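You operate a simulated robot arm through the tools that you are given. There is no shell and no other tool. Be economical: measure what you need, move in short steps, check, and stop when the job is done.

The job below is to be done with a simulated robot arm. You get a single attempt, and the scene is never put back.

TASK
Bring the air back on at the cream stand and set it to 2 bar.
Fine: brown lever to HELD, frost switch off and drain knob SHUT before the supply lever opens; the small gauge shows 2.

Only the result counts: the job must be done as asked and must still hold three seconds after the hand-in. Knocking over, shifting, dropping, spilling or breaking anything else fails it.

THE ROBOT
A 7-joint arm with a three-finger gripper, on a carriage that runs on a rail from [0.014, 1.682] to [-0.006, -0.798] (x, y) and turns from -3.927 to 1.868 rad about z. Base frame: it is fixed where the carriage stands at the start and does not move with it; the origin is on the floor, on the carriage's upright axis, x ahead of it, y to its left, z up. Units: m, rad, N and s.
With the tool pointing down near the work surface it reaches from about 0.2 to 0.72 m from the robot's upright axis, wherever it stands. Its first joint turns from -2.007 to 2.007 rad. Places, roughly: brown lever [0.7, -0.5, 1.3]; cream stand [0.8, -0.6, 0.7]; drain knob [0.7, -0.7, 1.1]; dry air knob [0.7, -0.8, 1.1]; frost switch [0.7, -0.7, 1.3]; supply lever [0.7, -0.4, 1.1]; white cup (7x6x8 cm) [0.6, -0.9, 0.9]. Payload 2.69 kg.
The TCP is the grasp point between the finger pads, 0.03 m short of the fingertips. In the tool frame z runs along the fingers and y along their closing line. Largest opening 0.128 m; the body of the gripper starts 0.117 m behind the TCP.
Orientation is that of the tool frame in the base frame, as a unit quaternion [w, x, y, z]. With the fingers straight down and closing along the base's y, the tool's x points along the base's -x, its y along +y and its z along -z.

THE INTERFACE
- The arm moves only by the tool play_rows. Its argument "rows" is text: rows parted by semicolons, each of 7 numbers parted by spaces: the finger opening in m, from 0 to 0.128, then the shift along the tool's x, y, z in m, then the turn, a rotation vector about the tool's x, y, z in degrees. In form: claw dx dy dz ax ay az; .... A call has 1 to 20 rows; each row shifts and turns the commanded pose from where the row before left it, along the tool's axes as they then stand. A row lasts 0.2 s, in which the tool goes at most 0.05 m and 0.15 rad; a call with a longer step from one row to the next is refused whole, and so is a gripper value outside its range. A pose out of reach is approached as far as the arm can. The call stops where the force on the tool passes 90 N (or 10 N more than at its start, if that is more) or the arm is blocked; 0.2 s more then pass. The fingers move at their own pace and stop on an object; they squeeze with about 24 N. The grip force told is the motor's: it shows also when the fingers shut on nothing. Time passes only in rows, and 0.2 s behind the last, so rows that do not move let the fingers close. It gives the time, the measured TCP pose, the force on the tool (base axes), the opening and the grip force at its end, in the units of the frame above (readings bear some noise), with the torque about the TCP (base axes, N m) and any sound that the robot's microphone picked up.
- Cameras (640 x 400 px; columns grow to the right, rows downward): "scene" is now at [-0.0002, 0.0978, 1.7575]; the picture's right is [-0.66, -0.75, 0.00], its down [-0.52, 0.46, -0.72] and it looks along [0.54, -0.48, -0.69] (base axes); focal length 248 px, centre (320, 200). "wrist" rides on the gripper at [0.058, 0.054, -0.131] in the tool frame; the picture's right is [-0.68, 0.74, 0.00], its down [-0.62, -0.57, -0.55] and it looks along [-0.40, -0.37, 0.84] (tool axes); focal length 234 px, centre (320, 200). There is no depth. A picture from a camera that has moved, and an enlarged one, comes with that camera's place and axes in the base frame and with its lens. The place of the scene camera against the robot may be out by one fixed shift of up to 0.018 m in any direction.
- camera(camera): a new picture of that camera. The clock stands still meanwhile.
- move_column(by): slides the trunk up (or, below 0, down) by that many m; the arm and the scene camera ride with it, the base frame stays. It gives what a move gives, with no picture.
- roll_base(legs): drives the robot by 1 to 6 legs, each [ahead, left, turn to the left] in m, m and rad, along the robot's own axes; the way and the turn of a leg run together, so that a leg with both is an arc; at most 1.5 m and 3.142 rad a leg. The arm and the cameras ride along, it lands a little off, and it stops where it bumps. It keeps to its track: a leg is cut to what the track allows. It gives what a move gives.
- head_to(pan, tilt): turns the head with the scene camera to pan (to the left, within 2.705 rad either way) and tilt (down, from -0.506 to 1.204), counted from straight ahead of the robot. It gives what a move gives.
- close_up(camera, box): a new picture of the part [left, top, right, bottom] of that camera's present view, enlarged. The clock stands still meanwhile.
- sign_off(): hands the job in; it is judged then, once.

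Go step by step. Nothing tells you exact positions but the pictures and the camera data: compare them with the known pose of the tool, close in by small moves and look again before you grip or let go. The budget is 120 turns and 82 pictures, counting those below and the enlarged ones. Unless the task says otherwise, let go and move clear before handing in, and close with one line.

The tools are called after "Request:" as a command line: name --argument value ..., lists and objects as JSON in quotes. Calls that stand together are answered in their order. play_rows: Moves the arm, as the interface text tells. Its arguments: {"type":"object","properties":{"rows":{"type":"string"}},"required":["rows"]} The other tools are called the same way: move_column (by) slides the trunk up or down; roll_base (legs) drives the base; head_to (pan, tilt) turns the head that bears the scene camera; camera (camera) takes a picture; close_up (camera, box) takes an enlarged picture of a part of a camera's view; sign_off () hands the job in.

At the start:

```text
t: 0.0
position: [0.386, -0.2185, 1.0018]
tool_rot: [-0.001, 0.0, 1.0, 0.0]
wrist_force: [0.3, -0.3, -0.3]
moment: [0.05, -0.02, 0.0]
grip_width: 0.128
grip_force: 0.1
trunk travel left (down, up): [-0.925, 0.065]
robot x, y, heading: [0.0002, 0.0019, 0.004]
head pan, tilt: [-0.723, 0.768]
```

scene: 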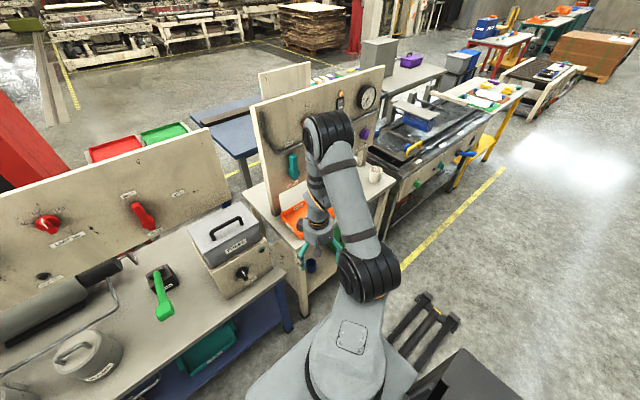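
wrist: 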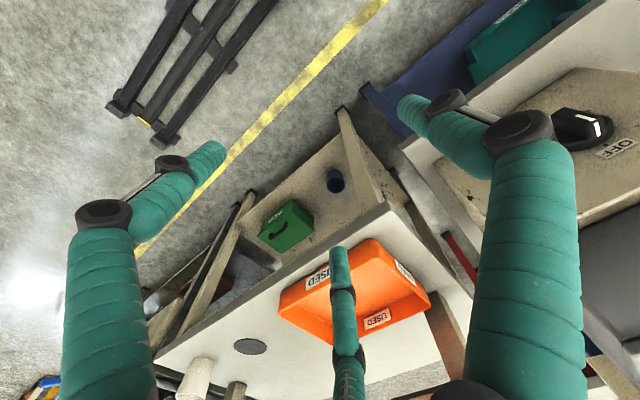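

The stand's panel is partly hidden behind the arm. I'll enlarge it first, then drive sideways to face it.

Request:
close_up --camera "scene" --box '[240, 50, 420, 260]'

Request:
roll_base --legs '[[0, -0.35, 0]]'

Request:
head_to --pan -0.35 --tilt 0.6

Request:
camera --camera "scene"

```text
1.90 times, centred on (330, 155) of scene
camera zoom: at [-0.0002, 0.0978, 1.7575], right [-0.66, -0.75, 0.0], down [-0.52, 0.46, -0.72], along [0.54, -0.48, -0.69], focal length 472 px, centre (301, 286)
```

zoom: 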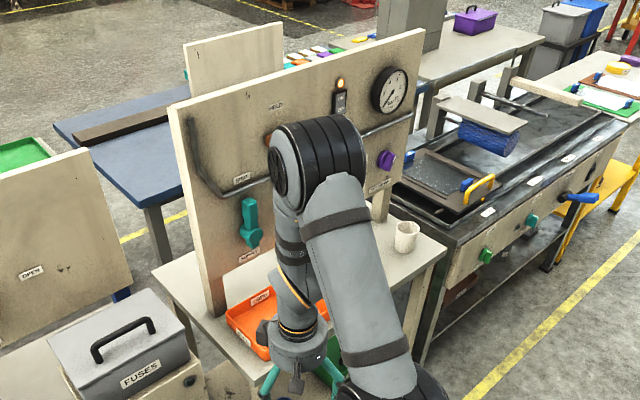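

```text
t: 2.3
position: [0.3831, -0.5744, 1.0009]
tool_rot: [0.0, 0.002, 1.0, 0.0]
wrist_force: [0.1, -0.9, -0.1]
moment: [-0.01, 0.03, 0.01]
grip_width: 0.128
grip_force: 0.0
trunk travel left (down, up): [-0.925, 0.065]
robot x, y, heading: [-0.0024, -0.3582, -0.001]
head pan, tilt: [-0.723, 0.768]
```

```text
t: 3.1
position: [0.3845, -0.5743, 1.0019]
tool_rot: [0.0, 0.001, 1.0, 0.0]
wrist_force: [0.3, 0.0, -0.3]
moment: [-0.01, -0.03, -0.01]
grip_width: 0.1279
grip_force: 0.1
trunk travel left (down, up): [-0.925, 0.065]
robot x, y, heading: [-0.003, -0.3563, -0.003]
head pan, tilt: [-0.351, 0.6]
```

```text
78 pictures are left
camera scene: at [0.0185, -0.2339, 1.7718], right [-0.35, -0.94, 0.0], down [-0.53, 0.2, -0.82], along [0.77, -0.29, -0.57], focal length 248 px, centre (320, 200)
```

scene: 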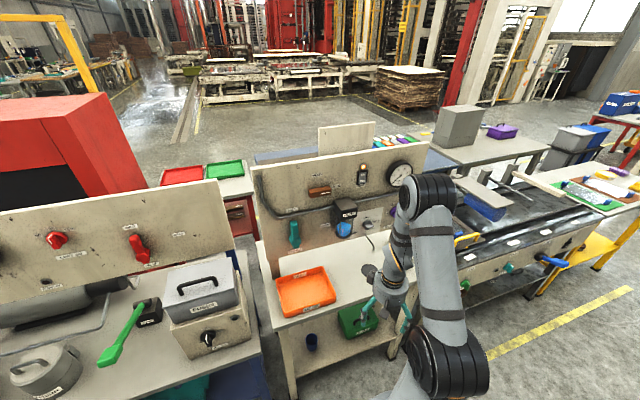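

The panel is now visible, so I'll enlarge it to read the labels.

Request:
close_up --camera "scene" --box '[250, 140, 350, 280]'

Request:
close_up --camera "scene" --box '[325, 150, 425, 260]'

```text
2.86 times, centred on (300, 210) of scene
camera zoom: at [0.0185, -0.2339, 1.7718], right [-0.35, -0.94, 0.0], down [-0.53, 0.2, -0.82], along [0.77, -0.29, -0.57], focal length 708 px, centre (377, 171)
```

zoom: 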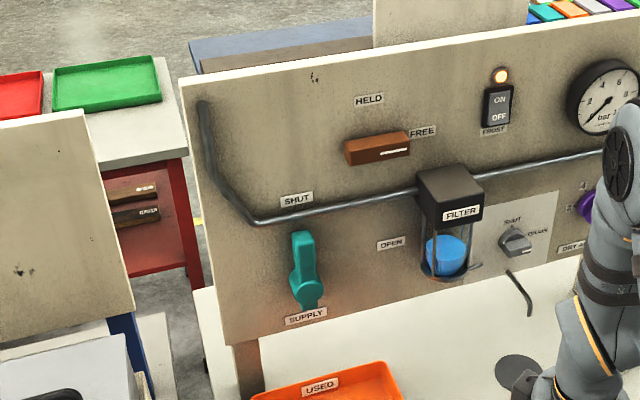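

```text
3.64 times, centred on (375, 205) of scene
camera zoom: at [0.0185, -0.2339, 1.7718], right [-0.35, -0.94, 0.0], down [-0.53, 0.2, -0.82], along [0.77, -0.29, -0.57], focal length 901 px, centre (120, 182)
```

zoom: 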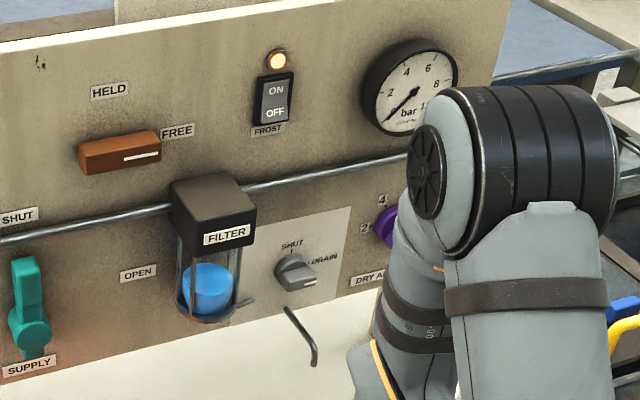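

The frost switch reads ON with its lamp lit, the brown lever is at FREE, the drain is at DRAIN and the supply is SHUT. I'll raise the arm and turn the tool to face the panel horizontally.

Request:
play_rows --rows "0.06 -0.025 0 -0.045 0 0 0;0.03 -0.025 0 -0.045 0 0 0;0 -0.025 0 -0.045 0 -0 0;0 0 0 0 0 -8 0;0 0 0 0 0 -8 0;0 0 0 0 0 -8 0;0 0 0 0 0 -8 0;0 0 0 0 0 -8 0;0 0 0 0 0 -8 0;0 0 0 0 0 -8 0;0 0 0 0 0 -8 0;0 0 0 0 0 -8 0;0 0 0 0 0 -8 0;0 0 0 0 0 -8 0;0 0 0 0 0 -2 0;0 0 0 0 0 0 0"

Request:
camera --camera "wrist"

Request:
camera --camera "scene"

```text
refused: row 1 steps farther than a row can; nothing moved
```

```text
75 pictures are left
camera wrist: at [0.3245, -0.521, 1.1304], right [0.68, 0.74, 0.0], down [0.62, -0.57, 0.55], along [0.4, -0.37, -0.84], focal length 234 px, centre (320, 200)
```

wrist: 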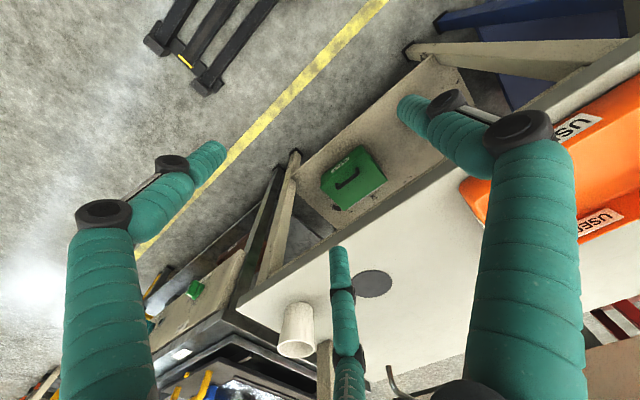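

```text
74 pictures are left
camera scene: at [0.0185, -0.2339, 1.7718], right [-0.35, -0.94, 0.0], down [-0.53, 0.2, -0.82], along [0.77, -0.29, -0.57], focal length 248 px, centre (320, 200)
```

scene: 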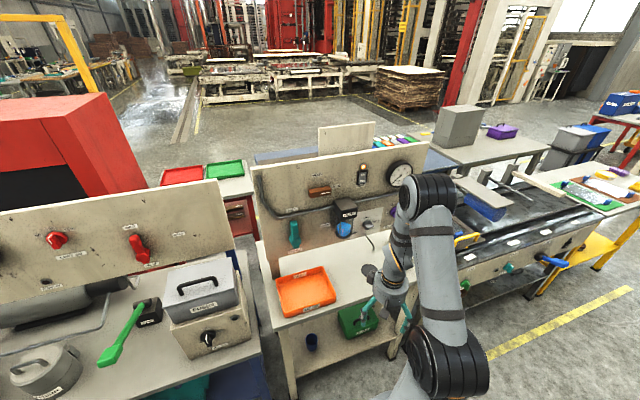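

The first row was slightly too long, so nothing moved. I'll repeat it with smaller steps.

Request:
play_rows --rows "0.06 -0.024 0 -0.04 0 0 0;0.03 -0.024 0 -0.04 0 0 0;0 -0.024 0 -0.04 0 -0 0;0 0 0 0 0 -8 0;0 0 0 0 0 -8 0;0 0 0 0 0 -8 0;0 0 0 0 0 -8 0;0 0 0 0 0 -8 0;0 0 0 0 0 -8 0;0 0 0 0 0 -8 0;0 0 0 0 0 -8 0;0 0 0 0 0 -8 0;0 0 0 0 0 -8 0;0 0 0 0 0 -8 0;0 0 0 0 0 -2 0;0 0 0 0 0 0 0"

Request:
camera --camera "wrist"

Request:
camera --camera "scene"

```text
t: 6.5
position: [0.5653, -0.6505, 1.2955]
tool_rot: [0.643, 0.009, 0.764, 0.055]
wrist_force: [-0.3, 0.7, -0.7]
moment: [0.02, -0.03, 0.0]
grip_width: 0.002
grip_force: 24.5
out of reach, approached as far as the arm can: row 8, 9, 11, 12, 13, 14, 15
trunk travel left (down, up): [-0.925, 0.065]
robot x, y, heading: [-0.0069, -0.3508, -0.0]
head pan, tilt: [-0.351, 0.6]
```

```text
73 pictures are left
camera wrist: at [0.423, -0.601, 1.265], right [0.08, 0.67, 0.73], down [-0.4, -0.65, 0.64], along [0.91, -0.34, 0.22], focal length 234 px, centre (320, 200)
```

wrist: 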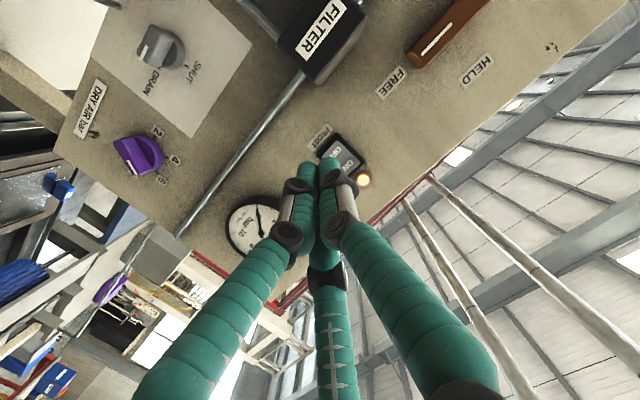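

```text
72 pictures are left
camera scene: at [0.0185, -0.2343, 1.7718], right [-0.35, -0.94, 0.0], down [-0.53, 0.2, -0.83], along [0.77, -0.28, -0.56], focal length 248 px, centre (320, 200)
```

scene: 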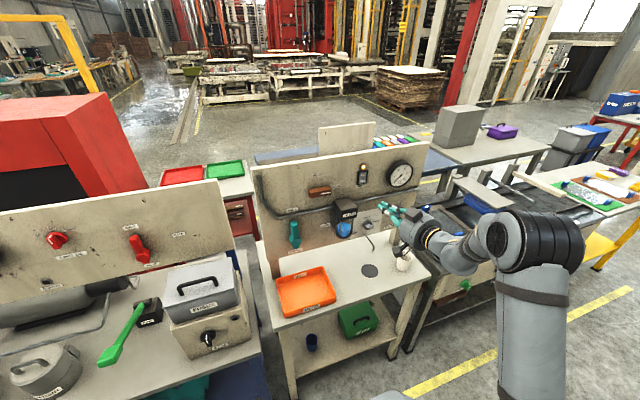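

The tool is now horizontal, though the arm settled away from where I commanded it. The panel is well in view, so I'll enlarge both cameras for measurement.

Request:
close_up --camera "scene" --box '[250, 140, 350, 202]'

Request:
close_up --camera "scene" --box '[330, 140, 430, 240]'

Request:
close_up --camera "wrist" --box '[50, 0, 300, 156]'

```text
6.40 times, centred on (300, 171) of scene
camera zoom: at [0.0185, -0.2343, 1.7718], right [-0.35, -0.94, 0.0], down [-0.53, 0.2, -0.83], along [0.77, -0.28, -0.56], focal length 1586 px, centre (448, 386)
```

zoom: 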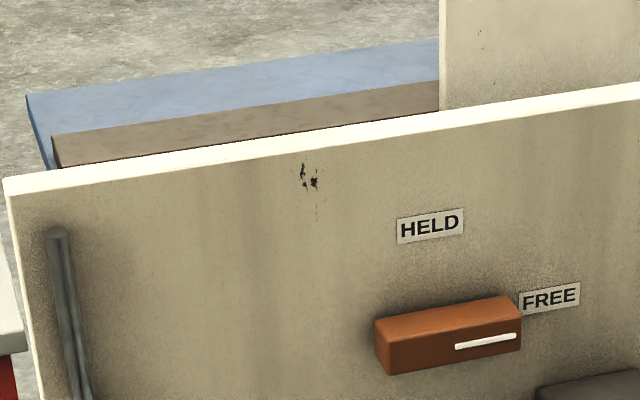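

```text
4.00 times, centred on (380, 190) of scene
camera zoom: at [0.0185, -0.2343, 1.7718], right [-0.35, -0.94, 0.0], down [-0.53, 0.2, -0.83], along [0.77, -0.28, -0.56], focal length 991 px, centre (80, 240)
```

zoom: 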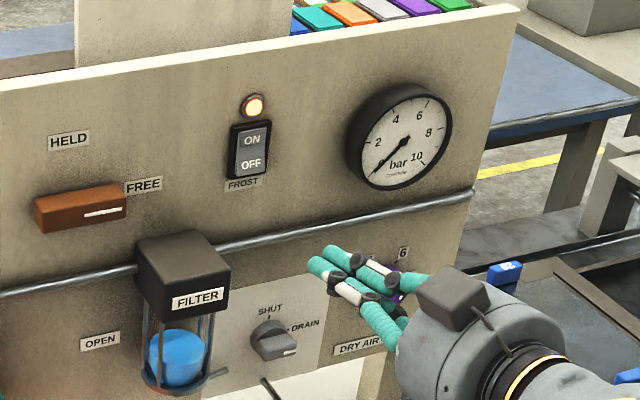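

```text
2.56 times, centred on (175, 78) of wrist
camera zoom: at [0.423, -0.601, 1.265], right [0.08, 0.67, 0.73], down [-0.4, -0.65, 0.64], along [0.91, -0.34, 0.22], focal length 600 px, centre (691, 512)
```

zoom: 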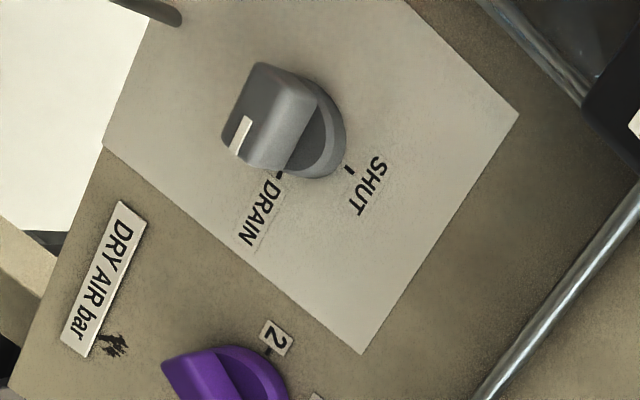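

The features triangulate to a panel face near x≈0.75, with the frost switch near y≈-0.65, z≈1.31. I'll run a no-motion row to see where the command now stands.

Request:
play_rows --rows "0 0 0 0 0 0 0"

```text
t: 7.0
position: [0.5651, -0.6487, 1.2948]
tool_rot: [0.642, 0.009, 0.765, 0.055]
wrist_force: [-0.4, -0.2, -0.5]
moment: [-0.02, 0.02, 0.01]
grip_width: 0.0025
grip_force: 23.7
trunk travel left (down, up): [-0.925, 0.065]
robot x, y, heading: [-0.004, -0.3561, 0.002]
head pan, tilt: [-0.351, 0.6]
```

The command restarts from the actual pose. Next I'll level the tool and look again.

Request:
play_rows --rows "0 0 0 0 2.1 -4.8 -2.7;0 0 0 0 2.1 -4.8 -2.7;0 0 0 0 0 0 0"

Request:
camera --camera "wrist"

Request:
close_up --camera "scene" --box '[330, 140, 430, 240]'

```text
t: 7.8
position: [0.6054, -0.6968, 1.3606]
tool_rot: [0.702, 0.0, 0.712, 0.0]
wrist_force: [0.5, 0.6, -0.1]
moment: [-0.02, -0.03, 0.0]
grip_width: 0.0024
grip_force: 23.5
out of reach, approached as far as the arm can: row 1, 2
trunk travel left (down, up): [-0.925, 0.065]
robot x, y, heading: [-0.0027, -0.3556, -0.001]
head pan, tilt: [-0.351, 0.6]
```

```text
68 pictures are left
camera wrist: at [0.4739, -0.6444, 1.3036], right [0.01, 0.74, 0.68], down [-0.54, -0.57, 0.62], along [0.84, -0.37, 0.39], focal length 234 px, centre (320, 200)
```

wrist: 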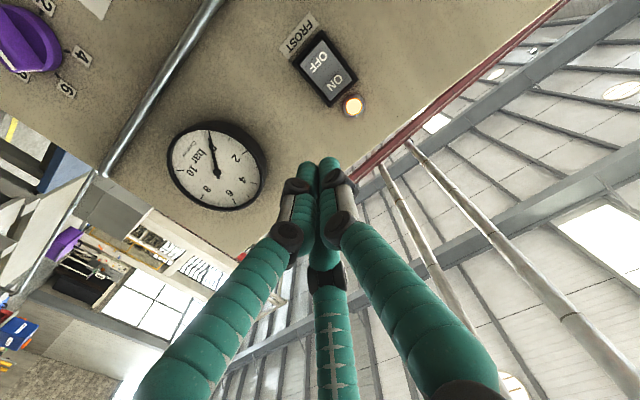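

```text
4.00 times, centred on (380, 190) of scene
camera zoom: at [0.0181, -0.2335, 1.7718], right [-0.34, -0.94, 0.0], down [-0.53, 0.19, -0.83], along [0.77, -0.28, -0.56], focal length 991 px, centre (80, 240)
```

zoom: 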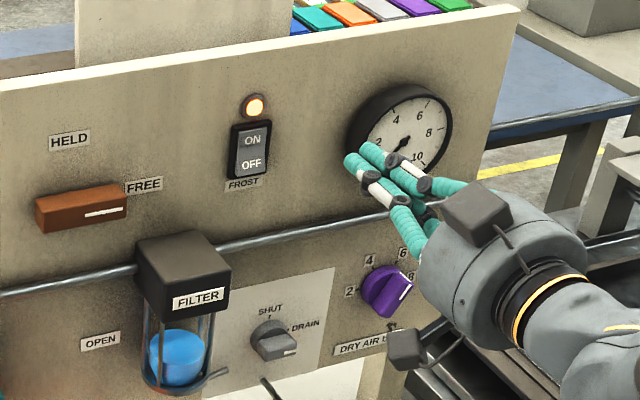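

The tool is level now and sits too high and to the right. The OFF half of the switch is near y≈-0.653, z≈1.304, so I'll lower the trunk and shift the base left to line up.

Request:
move_column --by -0.057

Request:
roll_base --legs '[[0, 0.043, 0]]'

Request:
play_rows --rows "0 0 0 0.02 0 0 0;0 0 0 0.02 0 0 0;0 0 0 0.02 0 0 0"

Request:
camera --camera "wrist"

Request:
close_up --camera "scene" --box '[330, 140, 430, 240]'

```text
t: 8.7
position: [0.606, -0.6978, 1.3029]
tool_rot: [0.702, 0.001, 0.712, 0.0]
wrist_force: [-0.3, 0.2, 0.7]
moment: [-0.03, 0.02, 0.01]
grip_width: 0.002
grip_force: 24.2
trunk travel left (down, up): [-0.868, 0.122]
robot x, y, heading: [0.0007, -0.3536, -0.0]
head pan, tilt: [-0.351, 0.6]
```

```text
t: 9.6
position: [0.6059, -0.6557, 1.3026]
tool_rot: [0.702, 0.0, 0.712, 0.0]
wrist_force: [0.1, 0.6, 0.4]
moment: [0.0, 0.01, -0.03]
grip_width: 0.0021
grip_force: 24.0
trunk travel left (down, up): [-0.868, 0.122]
robot x, y, heading: [0.0013, -0.3139, -0.001]
head pan, tilt: [-0.351, 0.6]
```

```text
t: 10.4
position: [0.6665, -0.6572, 1.3002]
tool_rot: [0.701, 0.001, 0.713, 0.0]
wrist_force: [0.2, 0.0, 0.1]
moment: [0.01, -0.02, 0.03]
grip_width: 0.002
grip_force: 24.0
trunk travel left (down, up): [-0.868, 0.122]
robot x, y, heading: [-0.0023, -0.3158, -0.001]
head pan, tilt: [-0.351, 0.6]
```

```text
66 pictures are left
camera wrist: at [0.5347, -0.6033, 1.2434], right [0.01, 0.73, 0.68], down [-0.54, -0.57, 0.62], along [0.84, -0.37, 0.39], focal length 234 px, centre (320, 200)
```

wrist: 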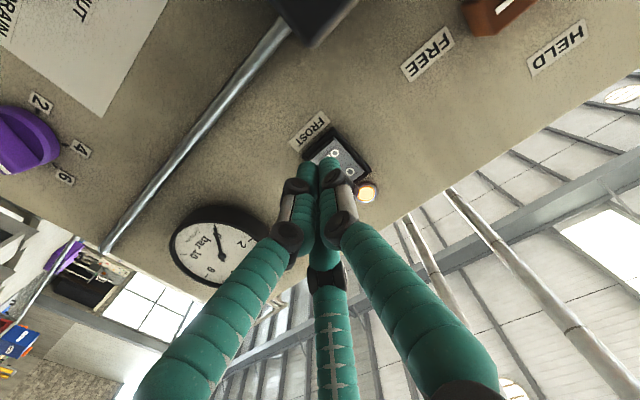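

```text
4.00 times, centred on (380, 190) of scene
camera zoom: at [0.0209, -0.1932, 1.7148], right [-0.35, -0.94, 0.0], down [-0.53, 0.2, -0.82], along [0.77, -0.28, -0.57], focal length 991 px, centre (80, 240)
```

zoom: 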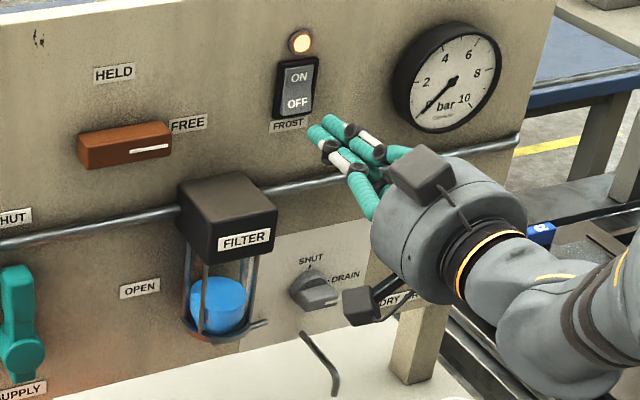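

The projected path puts the fingertips on OFF after about 45 mm more travel. I'll advance in small steps and watch the force.

Request:
play_rows --rows "0 0 0 0.012 0 0 0;0 0 0 0.012 0 0 0;0 0 0 0.006 0 0 0;0 0 0 0.004 0 0 0"

Request:
close_up --camera "scene" --box '[360, 140, 430, 190]'

```text
t: 11.4
position: [0.6995, -0.6566, 1.3006]
tool_rot: [0.702, 0.0, 0.712, 0.001]
wrist_force: [-0.4, -0.7, -0.7]
moment: [0.03, 0.01, 0.02]
grip_width: 0.0024
grip_force: 23.9
trunk travel left (down, up): [-0.868, 0.122]
robot x, y, heading: [-0.0038, -0.316, 0.0]
head pan, tilt: [-0.351, 0.6]
```

```text
8.00 times, centred on (395, 165) of scene
camera zoom: at [0.0193, -0.1924, 1.7148], right [-0.35, -0.94, 0.0], down [-0.53, 0.2, -0.82], along [0.77, -0.28, -0.57], focal length 1983 px, centre (-280, 480)
```

zoom: 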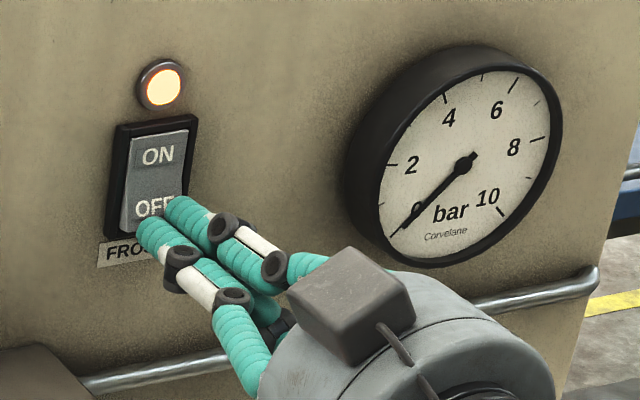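

Request:
play_rows --rows "0 -0.005 0 0.004 0 0 0;0 0 0 0.004 0 0 0;0 0 0 0.004 0 0 0;0 0 0 0.003 0 0 0"

Request:
close_up --camera "scene" --box '[360, 140, 430, 190]'

```text
t: 12.4
position: [0.7074, -0.657, 1.3076]
tool_rot: [0.701, 0.002, 0.713, -0.002]
wrist_force: [-35.3, 7.1, -11.2]
moment: [0.04, -0.05, -0.16]
grip_width: 0.0022
grip_force: 23.8
trunk travel left (down, up): [-0.868, 0.122]
robot x, y, heading: [-0.0017, -0.3129, -0.002]
head pan, tilt: [-0.351, 0.6]
```

```text
8.00 times, centred on (395, 165) of scene
camera zoom: at [0.0103, -0.191, 1.7146], right [-0.35, -0.94, 0.0], down [-0.53, 0.19, -0.83], along [0.78, -0.29, -0.56], focal length 1983 px, centre (-280, 480)
```

zoom: 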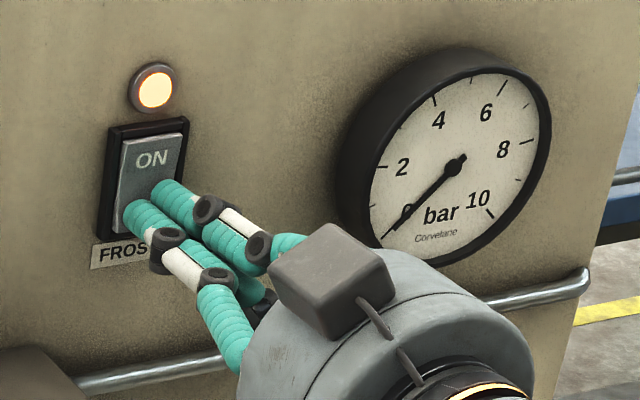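

The fingers touched near the rocker's middle and the lamp is still on. I'll back off, go about 11 mm lower and press again.

Request:
play_rows --rows "0 0 0 -0.015 0 0 0;0 0.011 0.001 -0.003 0 0 0;0 0 0 0 0 0 0;0 0 0 0.01 0 0 0;0 0 0 0.005 0 0 0;0 0 0 0.004 0 0 0"

Request:
close_up --camera "scene" --box '[360, 140, 430, 190]'

```text
t: 13.8
position: [0.7091, -0.6553, 1.2967]
tool_rot: [0.701, 0.0, 0.713, -0.001]
wrist_force: [-37.5, 10.2, -11.9]
moment: [-0.08, -0.21, 0.06]
grip_width: 0.0021
grip_force: 23.7
trunk travel left (down, up): [-0.868, 0.122]
robot x, y, heading: [-0.0017, -0.3158, -0.002]
head pan, tilt: [-0.351, 0.6]
heard: click
```

```text
8.00 times, centred on (395, 165) of scene
camera zoom: at [0.0102, -0.1904, 1.7145], right [-0.35, -0.94, 0.0], down [-0.53, 0.19, -0.83], along [0.78, -0.29, -0.56], focal length 1983 px, centre (-280, 480)
```

zoom: 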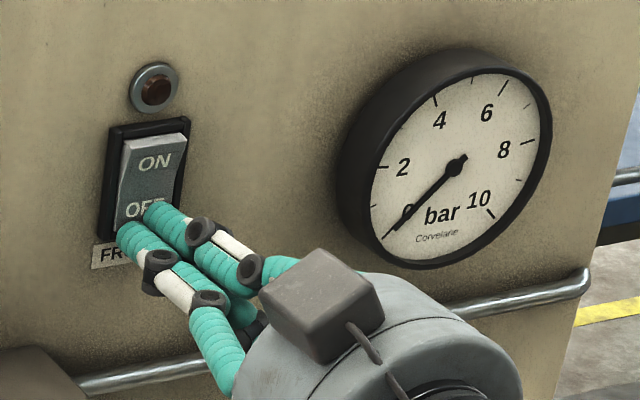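

The switch clicked and the lamp is off. The brown bar looks pivoted at its middle near y≈-0.475, z≈1.298, so I'll back off, shift left, and roll the tool +90° to grip it.

Request:
play_rows --rows "0 0 0 -0.02 0 0 0;0 0 0 -0.03 0 0 0;0 0 0 -0.03 0 0 0;0 0 0 -0.015 0 0 0"

Request:
roll_base --legs '[[0, 0.18, 0]]'

Request:
play_rows --rows "0.06 0 0 0 0 0 8;0.06 0 0 0 0 0 8;0.06 0 0 0 0 0 8;0.06 0 0 0 0 0 8"

Request:
close_up --camera "scene" --box '[300, 120, 500, 260]'

```text
t: 14.8
position: [0.6189, -0.655, 1.2962]
tool_rot: [0.703, 0.002, 0.712, 0.0]
wrist_force: [-0.8, -0.2, 0.3]
moment: [-0.01, -0.01, -0.01]
grip_width: 0.0022
grip_force: 23.9
trunk travel left (down, up): [-0.868, 0.122]
robot x, y, heading: [-0.0024, -0.3153, -0.0]
head pan, tilt: [-0.351, 0.6]
```

```text
t: 16.3
position: [0.6237, -0.4748, 1.2956]
tool_rot: [0.702, 0.0, 0.712, 0.001]
wrist_force: [-0.6, 0.9, -0.4]
moment: [-0.02, 0.04, -0.03]
grip_width: 0.0024
grip_force: 23.7
trunk travel left (down, up): [-0.868, 0.122]
robot x, y, heading: [-0.0001, -0.1329, -0.001]
head pan, tilt: [-0.351, 0.6]
```

```text
t: 17.3
position: [0.6238, -0.4746, 1.296]
tool_rot: [0.674, 0.197, 0.685, 0.194]
wrist_force: [0.1, 0.5, 0.2]
moment: [-0.04, -0.03, 0.01]
grip_width: 0.0599
grip_force: 0.0
trunk travel left (down, up): [-0.868, 0.122]
robot x, y, heading: [-0.0006, -0.1309, 0.004]
head pan, tilt: [-0.351, 0.6]
```

```text
2.86 times, centred on (400, 190) of scene
camera zoom: at [0.0205, -0.0122, 1.7148], right [-0.34, -0.94, 0.0], down [-0.53, 0.19, -0.82], along [0.77, -0.28, -0.57], focal length 708 px, centre (91, 229)
```

zoom: 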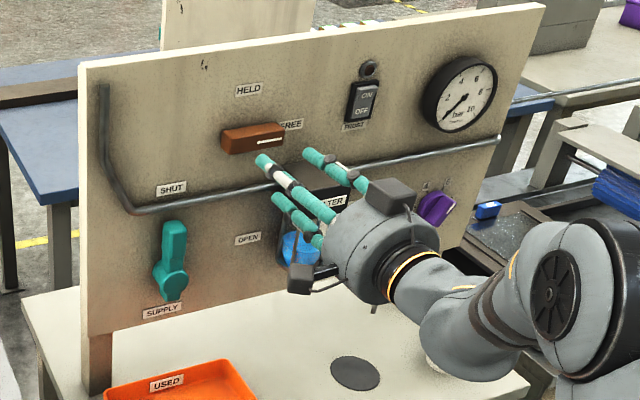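

Rolling works without drift, so I'll complete the 90°.

Request:
play_rows --rows "0.07 0 0 0 0 0 8;0.07 0 0 0 0 0 8;0.07 0 0 0 0 0 8;0.07 0 0 0 0 0 8;0.07 0 0 0 0 0 8;0.07 0 0 0 0 0 8;0.07 0 0 0 0 0 8;0.07 0 0 0 0 0 2"

Request:
camera --camera "wrist"

Request:
close_up --camera "scene" --box '[340, 140, 440, 210]'

```text
t: 19.1
position: [0.6228, -0.4747, 1.2963]
tool_rot: [0.495, 0.505, 0.502, 0.497]
wrist_force: [-0.6, 0.4, -0.3]
moment: [0.01, -0.03, 0.01]
grip_width: 0.0701
grip_force: 0.1
trunk travel left (down, up): [-0.868, 0.122]
robot x, y, heading: [-0.0009, -0.1337, -0.002]
head pan, tilt: [-0.351, 0.6]
```

```text
60 pictures are left
camera wrist: at [0.4926, -0.417, 1.3511], right [0.01, -0.68, 0.73], down [-0.56, -0.61, -0.56], along [0.83, -0.4, -0.38], focal length 234 px, centre (320, 200)
```

wrist: 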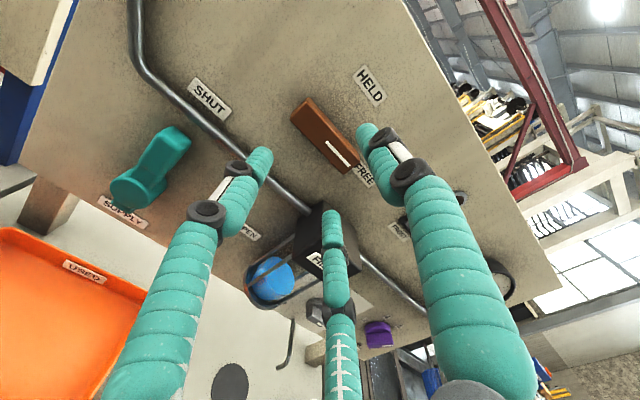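

```text
5.71 times, centred on (390, 175) of scene
camera zoom: at [0.0202, -0.0123, 1.7148], right [-0.34, -0.94, 0.0], down [-0.53, 0.19, -0.83], along [0.77, -0.28, -0.56], focal length 1416 px, centre (-80, 343)
```

zoom: 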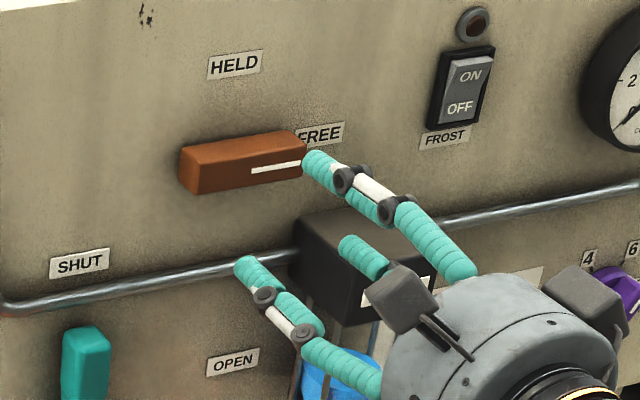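

The tool is in line with the bar, whose axis is about 9 mm above the TCP. I'll raise slightly and advance with a 55 mm opening.

Request:
play_rows --rows "0.06 0 0.009 0 0 0 0;0.055 0 0 0.02 0 0 0;0.055 0 0 0.02 0 0 0;0.055 0 0 0.015 0 0 0"

Request:
camera --camera "wrist"

Request:
close_up --camera "scene" --box '[340, 140, 440, 210]'

```text
t: 20.1
position: [0.678, -0.4732, 1.3045]
tool_rot: [0.496, 0.505, 0.503, 0.496]
wrist_force: [-0.5, -0.6, 0.4]
moment: [-0.05, -0.02, -0.02]
grip_width: 0.055
grip_force: 0.1
trunk travel left (down, up): [-0.868, 0.122]
robot x, y, heading: [-0.0045, -0.1355, 0.0]
head pan, tilt: [-0.351, 0.6]
```

```text
58 pictures are left
camera wrist: at [0.5486, -0.4153, 1.3587], right [0.01, -0.68, 0.74], down [-0.56, -0.62, -0.56], along [0.83, -0.4, -0.38], focal length 234 px, centre (320, 200)
```

wrist: 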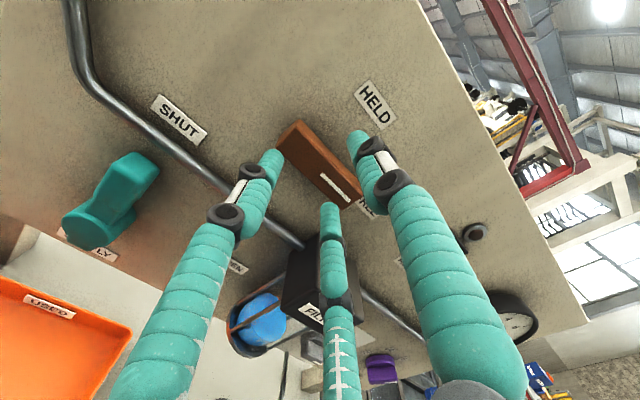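

```text
5.71 times, centred on (390, 175) of scene
camera zoom: at [0.0216, -0.0118, 1.7147], right [-0.34, -0.94, 0.0], down [-0.53, 0.19, -0.82], along [0.77, -0.28, -0.57], focal length 1416 px, centre (-80, 343)
```

zoom: 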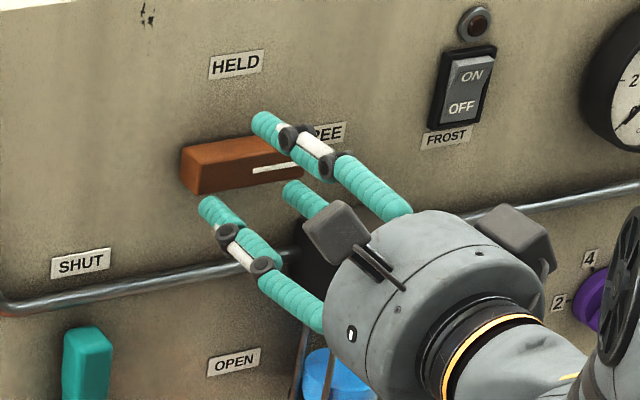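

It's well aligned with one finger above and two below. I'll advance 25 mm and close.

Request:
play_rows --rows "0.055 0 0 0.015 0 0 0;0.055 0 0 0.01 0 0 0;0.0 0 0 0 0 0 0;0 0 0 0 0 0 0;0 0 0 0 0 0 0"

Request:
close_up --camera "scene" --box '[340, 140, 440, 210]'

```text
t: 21.3
position: [0.6891, -0.4778, 1.3093]
tool_rot: [0.499, 0.506, 0.498, 0.497]
wrist_force: [-63.9, 3.5, -9.7]
moment: [0.03, 0.88, 0.27]
grip_width: 0.0127
grip_force: 9.6
trunk travel left (down, up): [-0.868, 0.122]
robot x, y, heading: [0.0001, -0.1344, -0.002]
head pan, tilt: [-0.351, 0.6]
```

```text
5.71 times, centred on (390, 175) of scene
camera zoom: at [0.0039, -0.0121, 1.715], right [-0.34, -0.94, 0.0], down [-0.52, 0.19, -0.83], along [0.78, -0.28, -0.56], focal length 1416 px, centre (-80, 343)
```

zoom: 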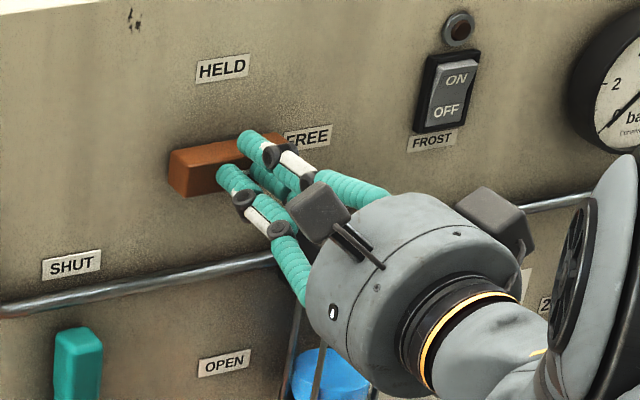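

There is a 64 N push, so the fingertips are bearing on something instead of gripping. I'll open, back off and look.

Request:
play_rows --rows "0.03 0 0 -0.004 0 0 0;0.055 0 0 -0.01 0 0 0;0.055 0 0 0 0 0 0;0.055 0 0 0 0 0 0"

Request:
close_up --camera "scene" --box '[355, 140, 425, 190]'

Request:
close_up --camera "wrist" --box '[240, 80, 440, 240]'

```text
t: 22.3
position: [0.6873, -0.4716, 1.3066]
tool_rot: [0.497, 0.502, 0.504, 0.498]
wrist_force: [-8.7, 0.8, 3.1]
moment: [0.0, 0.07, 0.13]
grip_width: 0.0577
grip_force: 0.0
trunk travel left (down, up): [-0.868, 0.122]
robot x, y, heading: [-0.0013, -0.1338, -0.002]
head pan, tilt: [-0.351, 0.6]
```

```text
8.00 times, centred on (390, 165) of scene
camera zoom: at [0.0169, -0.0114, 1.7148], right [-0.34, -0.94, 0.0], down [-0.53, 0.19, -0.83], along [0.78, -0.28, -0.56], focal length 1983 px, centre (-240, 480)
```

zoom: 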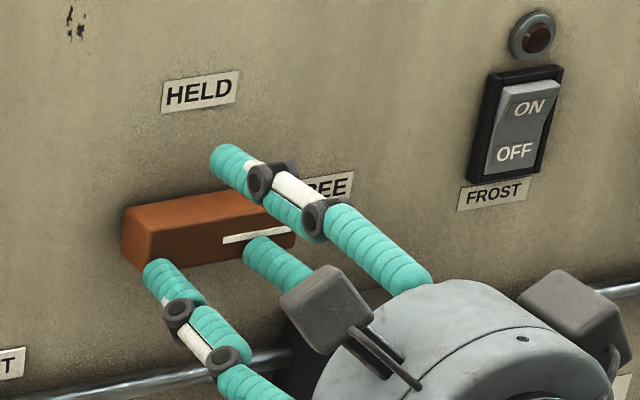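

```text
2.50 times, centred on (340, 160) of wrist
camera zoom: at [0.5564, -0.4146, 1.3611], right [0.01, -0.68, 0.74], down [-0.55, -0.62, -0.56], along [0.83, -0.4, -0.38], focal length 585 px, centre (270, 300)
```

zoom: 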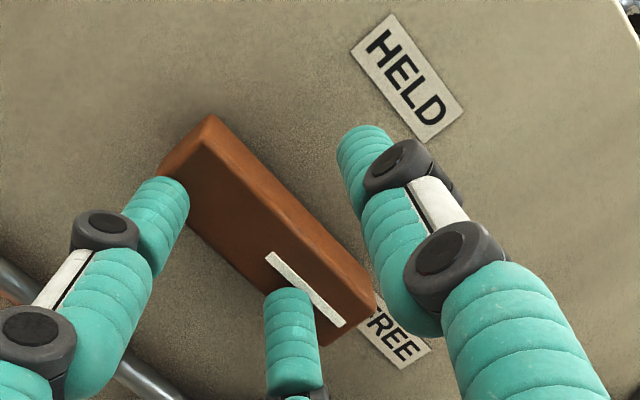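

The lower pair of fingertips is butting against the bar's lower front edge, since the opening isn't symmetric about the TCP. I'll back off, lower 14 mm and advance again.

Request:
play_rows --rows "0.06 0 0 -0.02 0 0 0;0.06 0 -0.014 0 0 0 0;0.06 0 0 0.015 0 0 0;0.06 0 0 0.01 0 0 0"

Request:
close_up --camera "scene" --box '[355, 140, 425, 190]'

Request:
close_up --camera "wrist" --box '[240, 80, 440, 240]'

```text
t: 23.3
position: [0.6939, -0.4742, 1.2891]
tool_rot: [0.495, 0.504, 0.503, 0.497]
wrist_force: [-0.3, 1.0, -0.6]
moment: [0.03, -0.01, -0.01]
grip_width: 0.0601
grip_force: 0.0
trunk travel left (down, up): [-0.868, 0.122]
robot x, y, heading: [0.0018, -0.1325, -0.003]
head pan, tilt: [-0.351, 0.6]
```

```text
8.00 times, centred on (390, 165) of scene
camera zoom: at [0.0204, -0.0123, 1.7148], right [-0.34, -0.94, 0.0], down [-0.53, 0.19, -0.82], along [0.77, -0.28, -0.57], focal length 1983 px, centre (-240, 480)
```

zoom: 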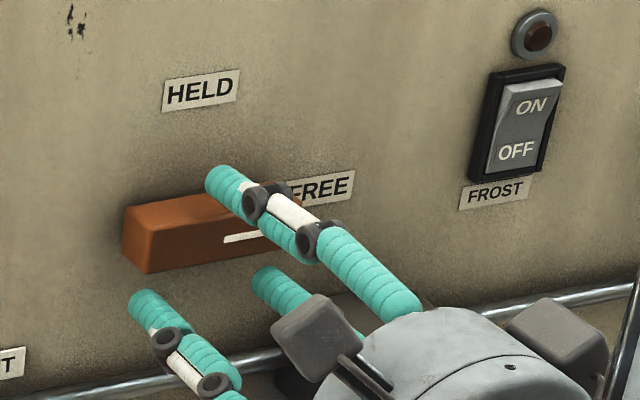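

```text
2.50 times, centred on (340, 160) of wrist
camera zoom: at [0.5632, -0.417, 1.345], right [0.01, -0.68, 0.74], down [-0.56, -0.61, -0.56], along [0.83, -0.4, -0.38], focal length 585 px, centre (270, 300)
```

zoom: 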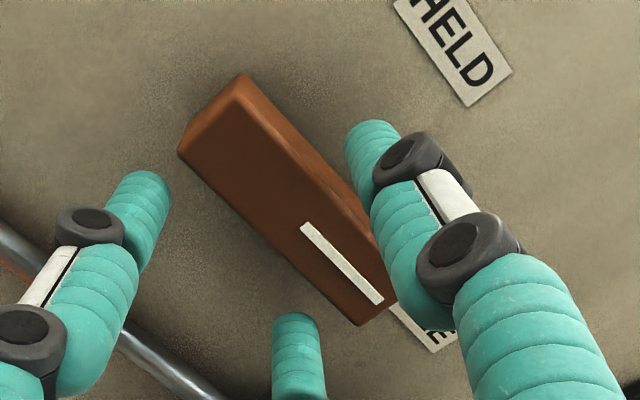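

The bar is now clearly between the fingers. I'll advance 8 mm, then close.

Request:
play_rows --rows "0.06 0 0 0.008 0 0 0;0.03 0 0 0 0 0 0;0.0 0 0 0 0 0 0;0.0 0 0 0 0 0 0;0 0 0 0 0 0 0"

Request:
close_up --camera "scene" --box '[355, 140, 425, 190]'

Request:
close_up --camera "wrist" --box '[240, 80, 440, 240]'

```text
t: 24.5
position: [0.701, -0.4748, 1.2936]
tool_rot: [0.498, 0.501, 0.502, 0.498]
wrist_force: [9.4, -1.6, 17.2]
moment: [0.01, -0.46, 0.05]
grip_width: 0.0378
grip_force: 38.1
trunk travel left (down, up): [-0.868, 0.122]
robot x, y, heading: [-0.0021, -0.1336, -0.0]
head pan, tilt: [-0.351, 0.6]
```

```text
8.00 times, centred on (390, 165) of scene
camera zoom: at [0.0197, -0.0114, 1.7149], right [-0.34, -0.94, 0.0], down [-0.53, 0.19, -0.83], along [0.78, -0.28, -0.56], focal length 1983 px, centre (-240, 480)
```

zoom: 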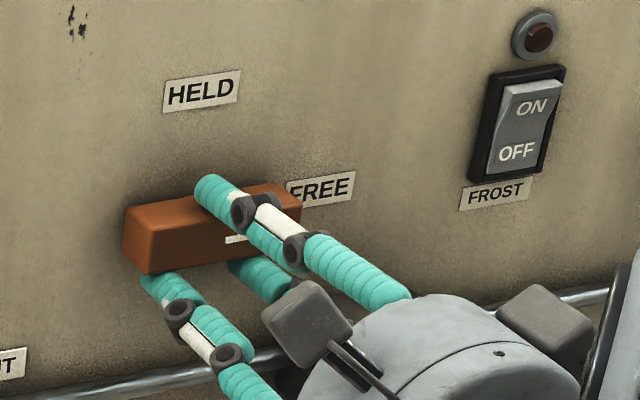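

```text
2.50 times, centred on (340, 160) of wrist
camera zoom: at [0.5703, -0.4166, 1.3474], right [0.01, -0.68, 0.74], down [-0.55, -0.61, -0.56], along [0.83, -0.4, -0.38], focal length 585 px, centre (270, 300)
```

zoom: 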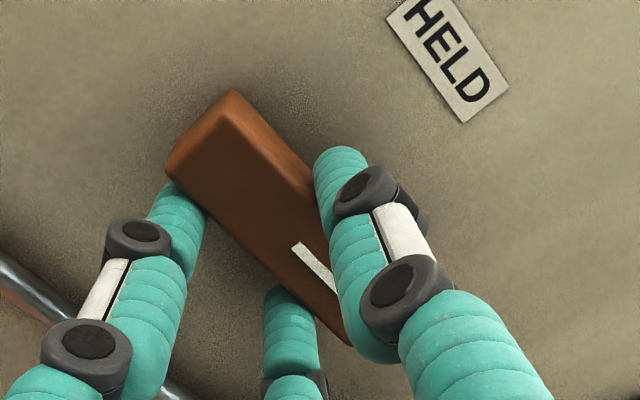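

The bar is gripped. I'll ease up a few millimetres to centre on it, then rotate about 45° first and check.

Request:
play_rows --rows "0 0 0.004 0 0 0 0;0 -0.0008 0 0 0 0 -8;0 -0.0008 0 0 0 0 -8;0 -0.0008 0 0 0 0 -8;0 -0.0008 0 0 0 0 -8;0 -0.0008 0 0 0 0 -8;0 -0.0008 0 0 0 0 -8"

Request:
close_up --camera "scene" --box '[355, 140, 425, 190]'

```text
t: 26.1
position: [0.6999, -0.4795, 1.2962]
tool_rot: [0.656, 0.254, 0.665, 0.252]
wrist_force: [0.8, 0.0, 7.3]
moment: [-0.01, -0.61, -0.58]
grip_width: 0.0377
grip_force: 45.3
trunk travel left (down, up): [-0.868, 0.122]
robot x, y, heading: [-0.0013, -0.1335, -0.004]
head pan, tilt: [-0.351, 0.6]
```

```text
8.00 times, centred on (390, 165) of scene
camera zoom: at [0.019, -0.012, 1.7148], right [-0.34, -0.94, 0.0], down [-0.53, 0.19, -0.83], along [0.78, -0.28, -0.56], focal length 1983 px, centre (-240, 480)
```

zoom: 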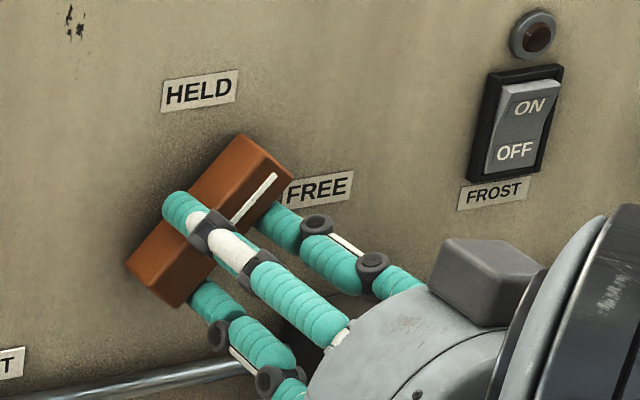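

The bar turns nicely with the hand, so I'll do the remaining 42°.

Request:
play_rows --rows "0 -0.0008 0 0 0 0 -8;0 -0.0008 0 0 0 0 -8;0 -0.0008 0 0 0 0 -8;0 -0.0008 0 0 0 0 -8;0 -0.0008 0 0 0 0 -8;0 0 0 0 0 0 -3;0 0 0 0 0 0 0"

Request:
close_up --camera "scene" --box '[355, 140, 425, 190]'

```text
t: 27.7
position: [0.7002, -0.4806, 1.3001]
tool_rot: [0.703, -0.005, 0.711, -0.007]
wrist_force: [6.2, -2.5, 16.9]
moment: [0.93, 0.35, -0.19]
grip_width: 0.0376
grip_force: 44.9
trunk travel left (down, up): [-0.868, 0.122]
robot x, y, heading: [-0.0009, -0.1322, -0.001]
head pan, tilt: [-0.351, 0.6]
```

```text
8.00 times, centred on (390, 165) of scene
camera zoom: at [0.019, -0.0119, 1.7148], right [-0.34, -0.94, 0.0], down [-0.53, 0.19, -0.83], along [0.78, -0.28, -0.56], focal length 1983 px, centre (-240, 480)
```

zoom: 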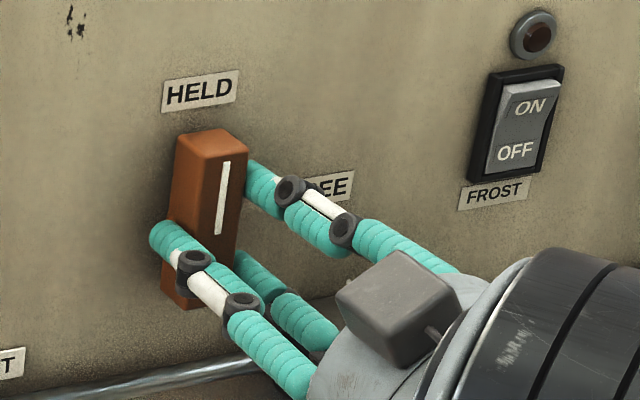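

The bar now stands at HELD, against its stop. I'll release, back off and check it, then measure the drain knob.

Request:
play_rows --rows "0.06 0 0 0 0 0 0;0.06 0 0 0 0 0 0;0.06 0 0 -0.02 0 0 0;0.06 0 0 -0.03 0 0 0;0.06 0 0 -0.03 0 0 0"

Request:
roll_base --legs '[[0, -0.21, 0]]'

Request:
move_column --by -0.16

Request:
camera --camera "wrist"

Request:
camera --camera "scene"

```text
t: 28.9
position: [0.6232, -0.4773, 1.302]
tool_rot: [0.702, -0.006, 0.712, -0.005]
wrist_force: [-0.1, 0.6, 0.1]
moment: [0.03, 0.02, 0.0]
grip_width: 0.06
grip_force: 0.1
trunk travel left (down, up): [-0.868, 0.122]
robot x, y, heading: [0.0028, -0.138, -0.001]
head pan, tilt: [-0.351, 0.6]
```

```text
t: 30.6
position: [0.6223, -0.6846, 1.3012]
tool_rot: [0.702, -0.005, 0.712, -0.004]
wrist_force: [-0.2, 0.1, -0.4]
moment: [-0.01, -0.01, 0.01]
grip_width: 0.0598
grip_force: 0.0
trunk travel left (down, up): [-0.868, 0.122]
robot x, y, heading: [-0.0034, -0.3404, -0.002]
head pan, tilt: [-0.351, 0.6]
```

```text
t: 32.4
position: [0.6228, -0.6837, 1.1426]
tool_rot: [0.702, -0.005, 0.712, -0.006]
wrist_force: [-0.5, 0.5, 0.0]
moment: [0.02, -0.04, 0.0]
grip_width: 0.0602
grip_force: 0.1
trunk travel left (down, up): [-0.708, 0.282]
robot x, y, heading: [-0.003, -0.3411, -0.003]
head pan, tilt: [-0.351, 0.6]
```

```text
47 pictures are left
camera wrist: at [0.4895, -0.6316, 1.0833], right [0.01, 0.75, 0.66], down [-0.54, -0.56, 0.63], along [0.84, -0.36, 0.4], focal length 234 px, centre (320, 200)
```

wrist: 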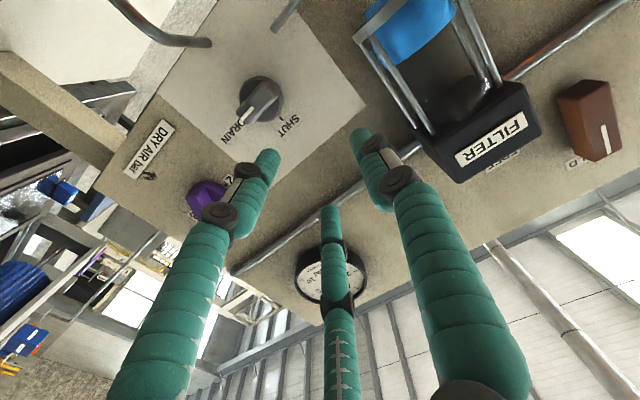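

```text
46 pictures are left
camera scene: at [0.0184, -0.2174, 1.5548], right [-0.34, -0.94, 0.0], down [-0.53, 0.19, -0.83], along [0.77, -0.28, -0.56], focal length 248 px, centre (320, 200)
```

scene: 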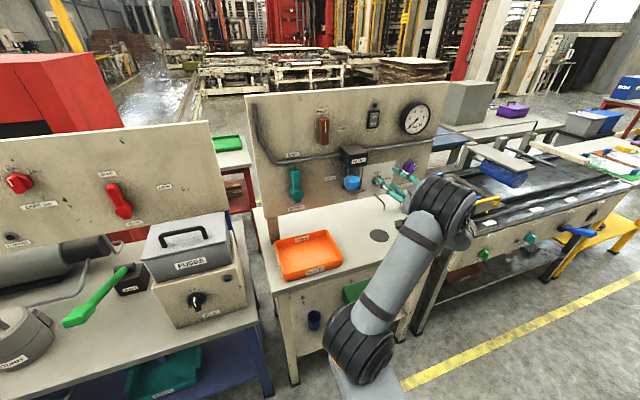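

The lever stands at HELD. The drain knob is near y≈-0.700, z≈1.074, so I'll roll +90° and line up, allowing about 7 mm for the grip offset.

Request:
play_rows --rows "0.045 0 0 0 0 0 8;0.045 0 0 0 0 0 8;0.045 0 0 0 0 0 8;0.045 0 0 0 0 0 8;0.045 0 0 0 0 0 8;0.045 0 0 0 0 0 8;0.045 0 0 0 0 0 8;0.045 0 0 0 0 0 8;0.045 0 0 0 0 0 8;0.045 0 0 0 0 0 8;0.045 0 0 0 0 0 8;0.045 0 0 0 0 0 3;0.045 -0.016 0 0 0 0 0"

Request:
move_column --by -0.075

Request:
camera --camera "wrist"

Request:
close_up --camera "scene" --box '[340, 100, 460, 200]'

```text
t: 35.2
position: [0.6211, -0.6995, 1.1419]
tool_rot: [0.495, 0.505, 0.503, 0.497]
wrist_force: [0.3, -0.3, 0.6]
moment: [-0.02, 0.01, 0.02]
grip_width: 0.0451
grip_force: 0.2
trunk travel left (down, up): [-0.708, 0.282]
robot x, y, heading: [-0.0012, -0.3415, -0.003]
head pan, tilt: [-0.351, 0.6]
```

```text
t: 36.3
position: [0.6213, -0.7003, 1.066]
tool_rot: [0.496, 0.504, 0.503, 0.497]
wrist_force: [0.4, 0.2, 0.4]
moment: [0.0, -0.01, -0.04]
grip_width: 0.0452
grip_force: 0.1
trunk travel left (down, up): [-0.633, 0.357]
robot x, y, heading: [-0.0052, -0.3387, -0.002]
head pan, tilt: [-0.351, 0.6]
```

```text
45 pictures are left
camera wrist: at [0.4912, -0.6416, 1.1218], right [0.01, -0.68, 0.74], down [-0.56, -0.61, -0.56], along [0.83, -0.4, -0.38], focal length 234 px, centre (320, 200)
```

wrist: 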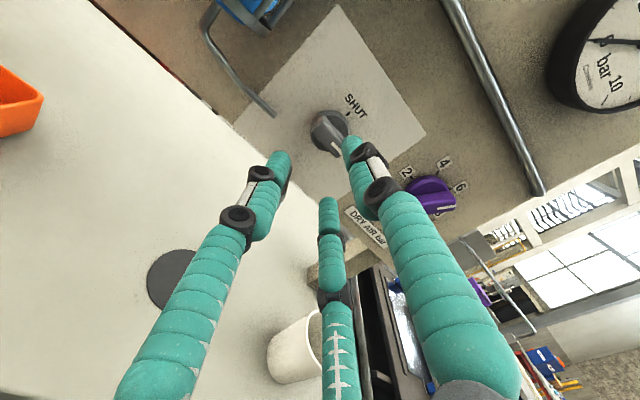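

```text
4.00 times, centred on (400, 150) of scene
camera zoom: at [0.0184, -0.2173, 1.4798], right [-0.34, -0.94, 0.0], down [-0.53, 0.19, -0.83], along [0.77, -0.28, -0.56], focal length 991 px, centre (0, 400)
```

zoom: 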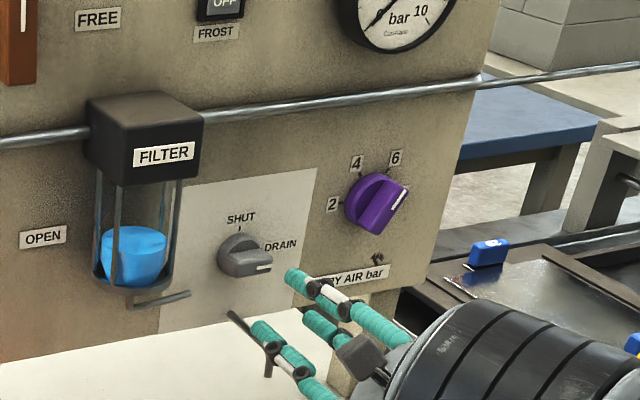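

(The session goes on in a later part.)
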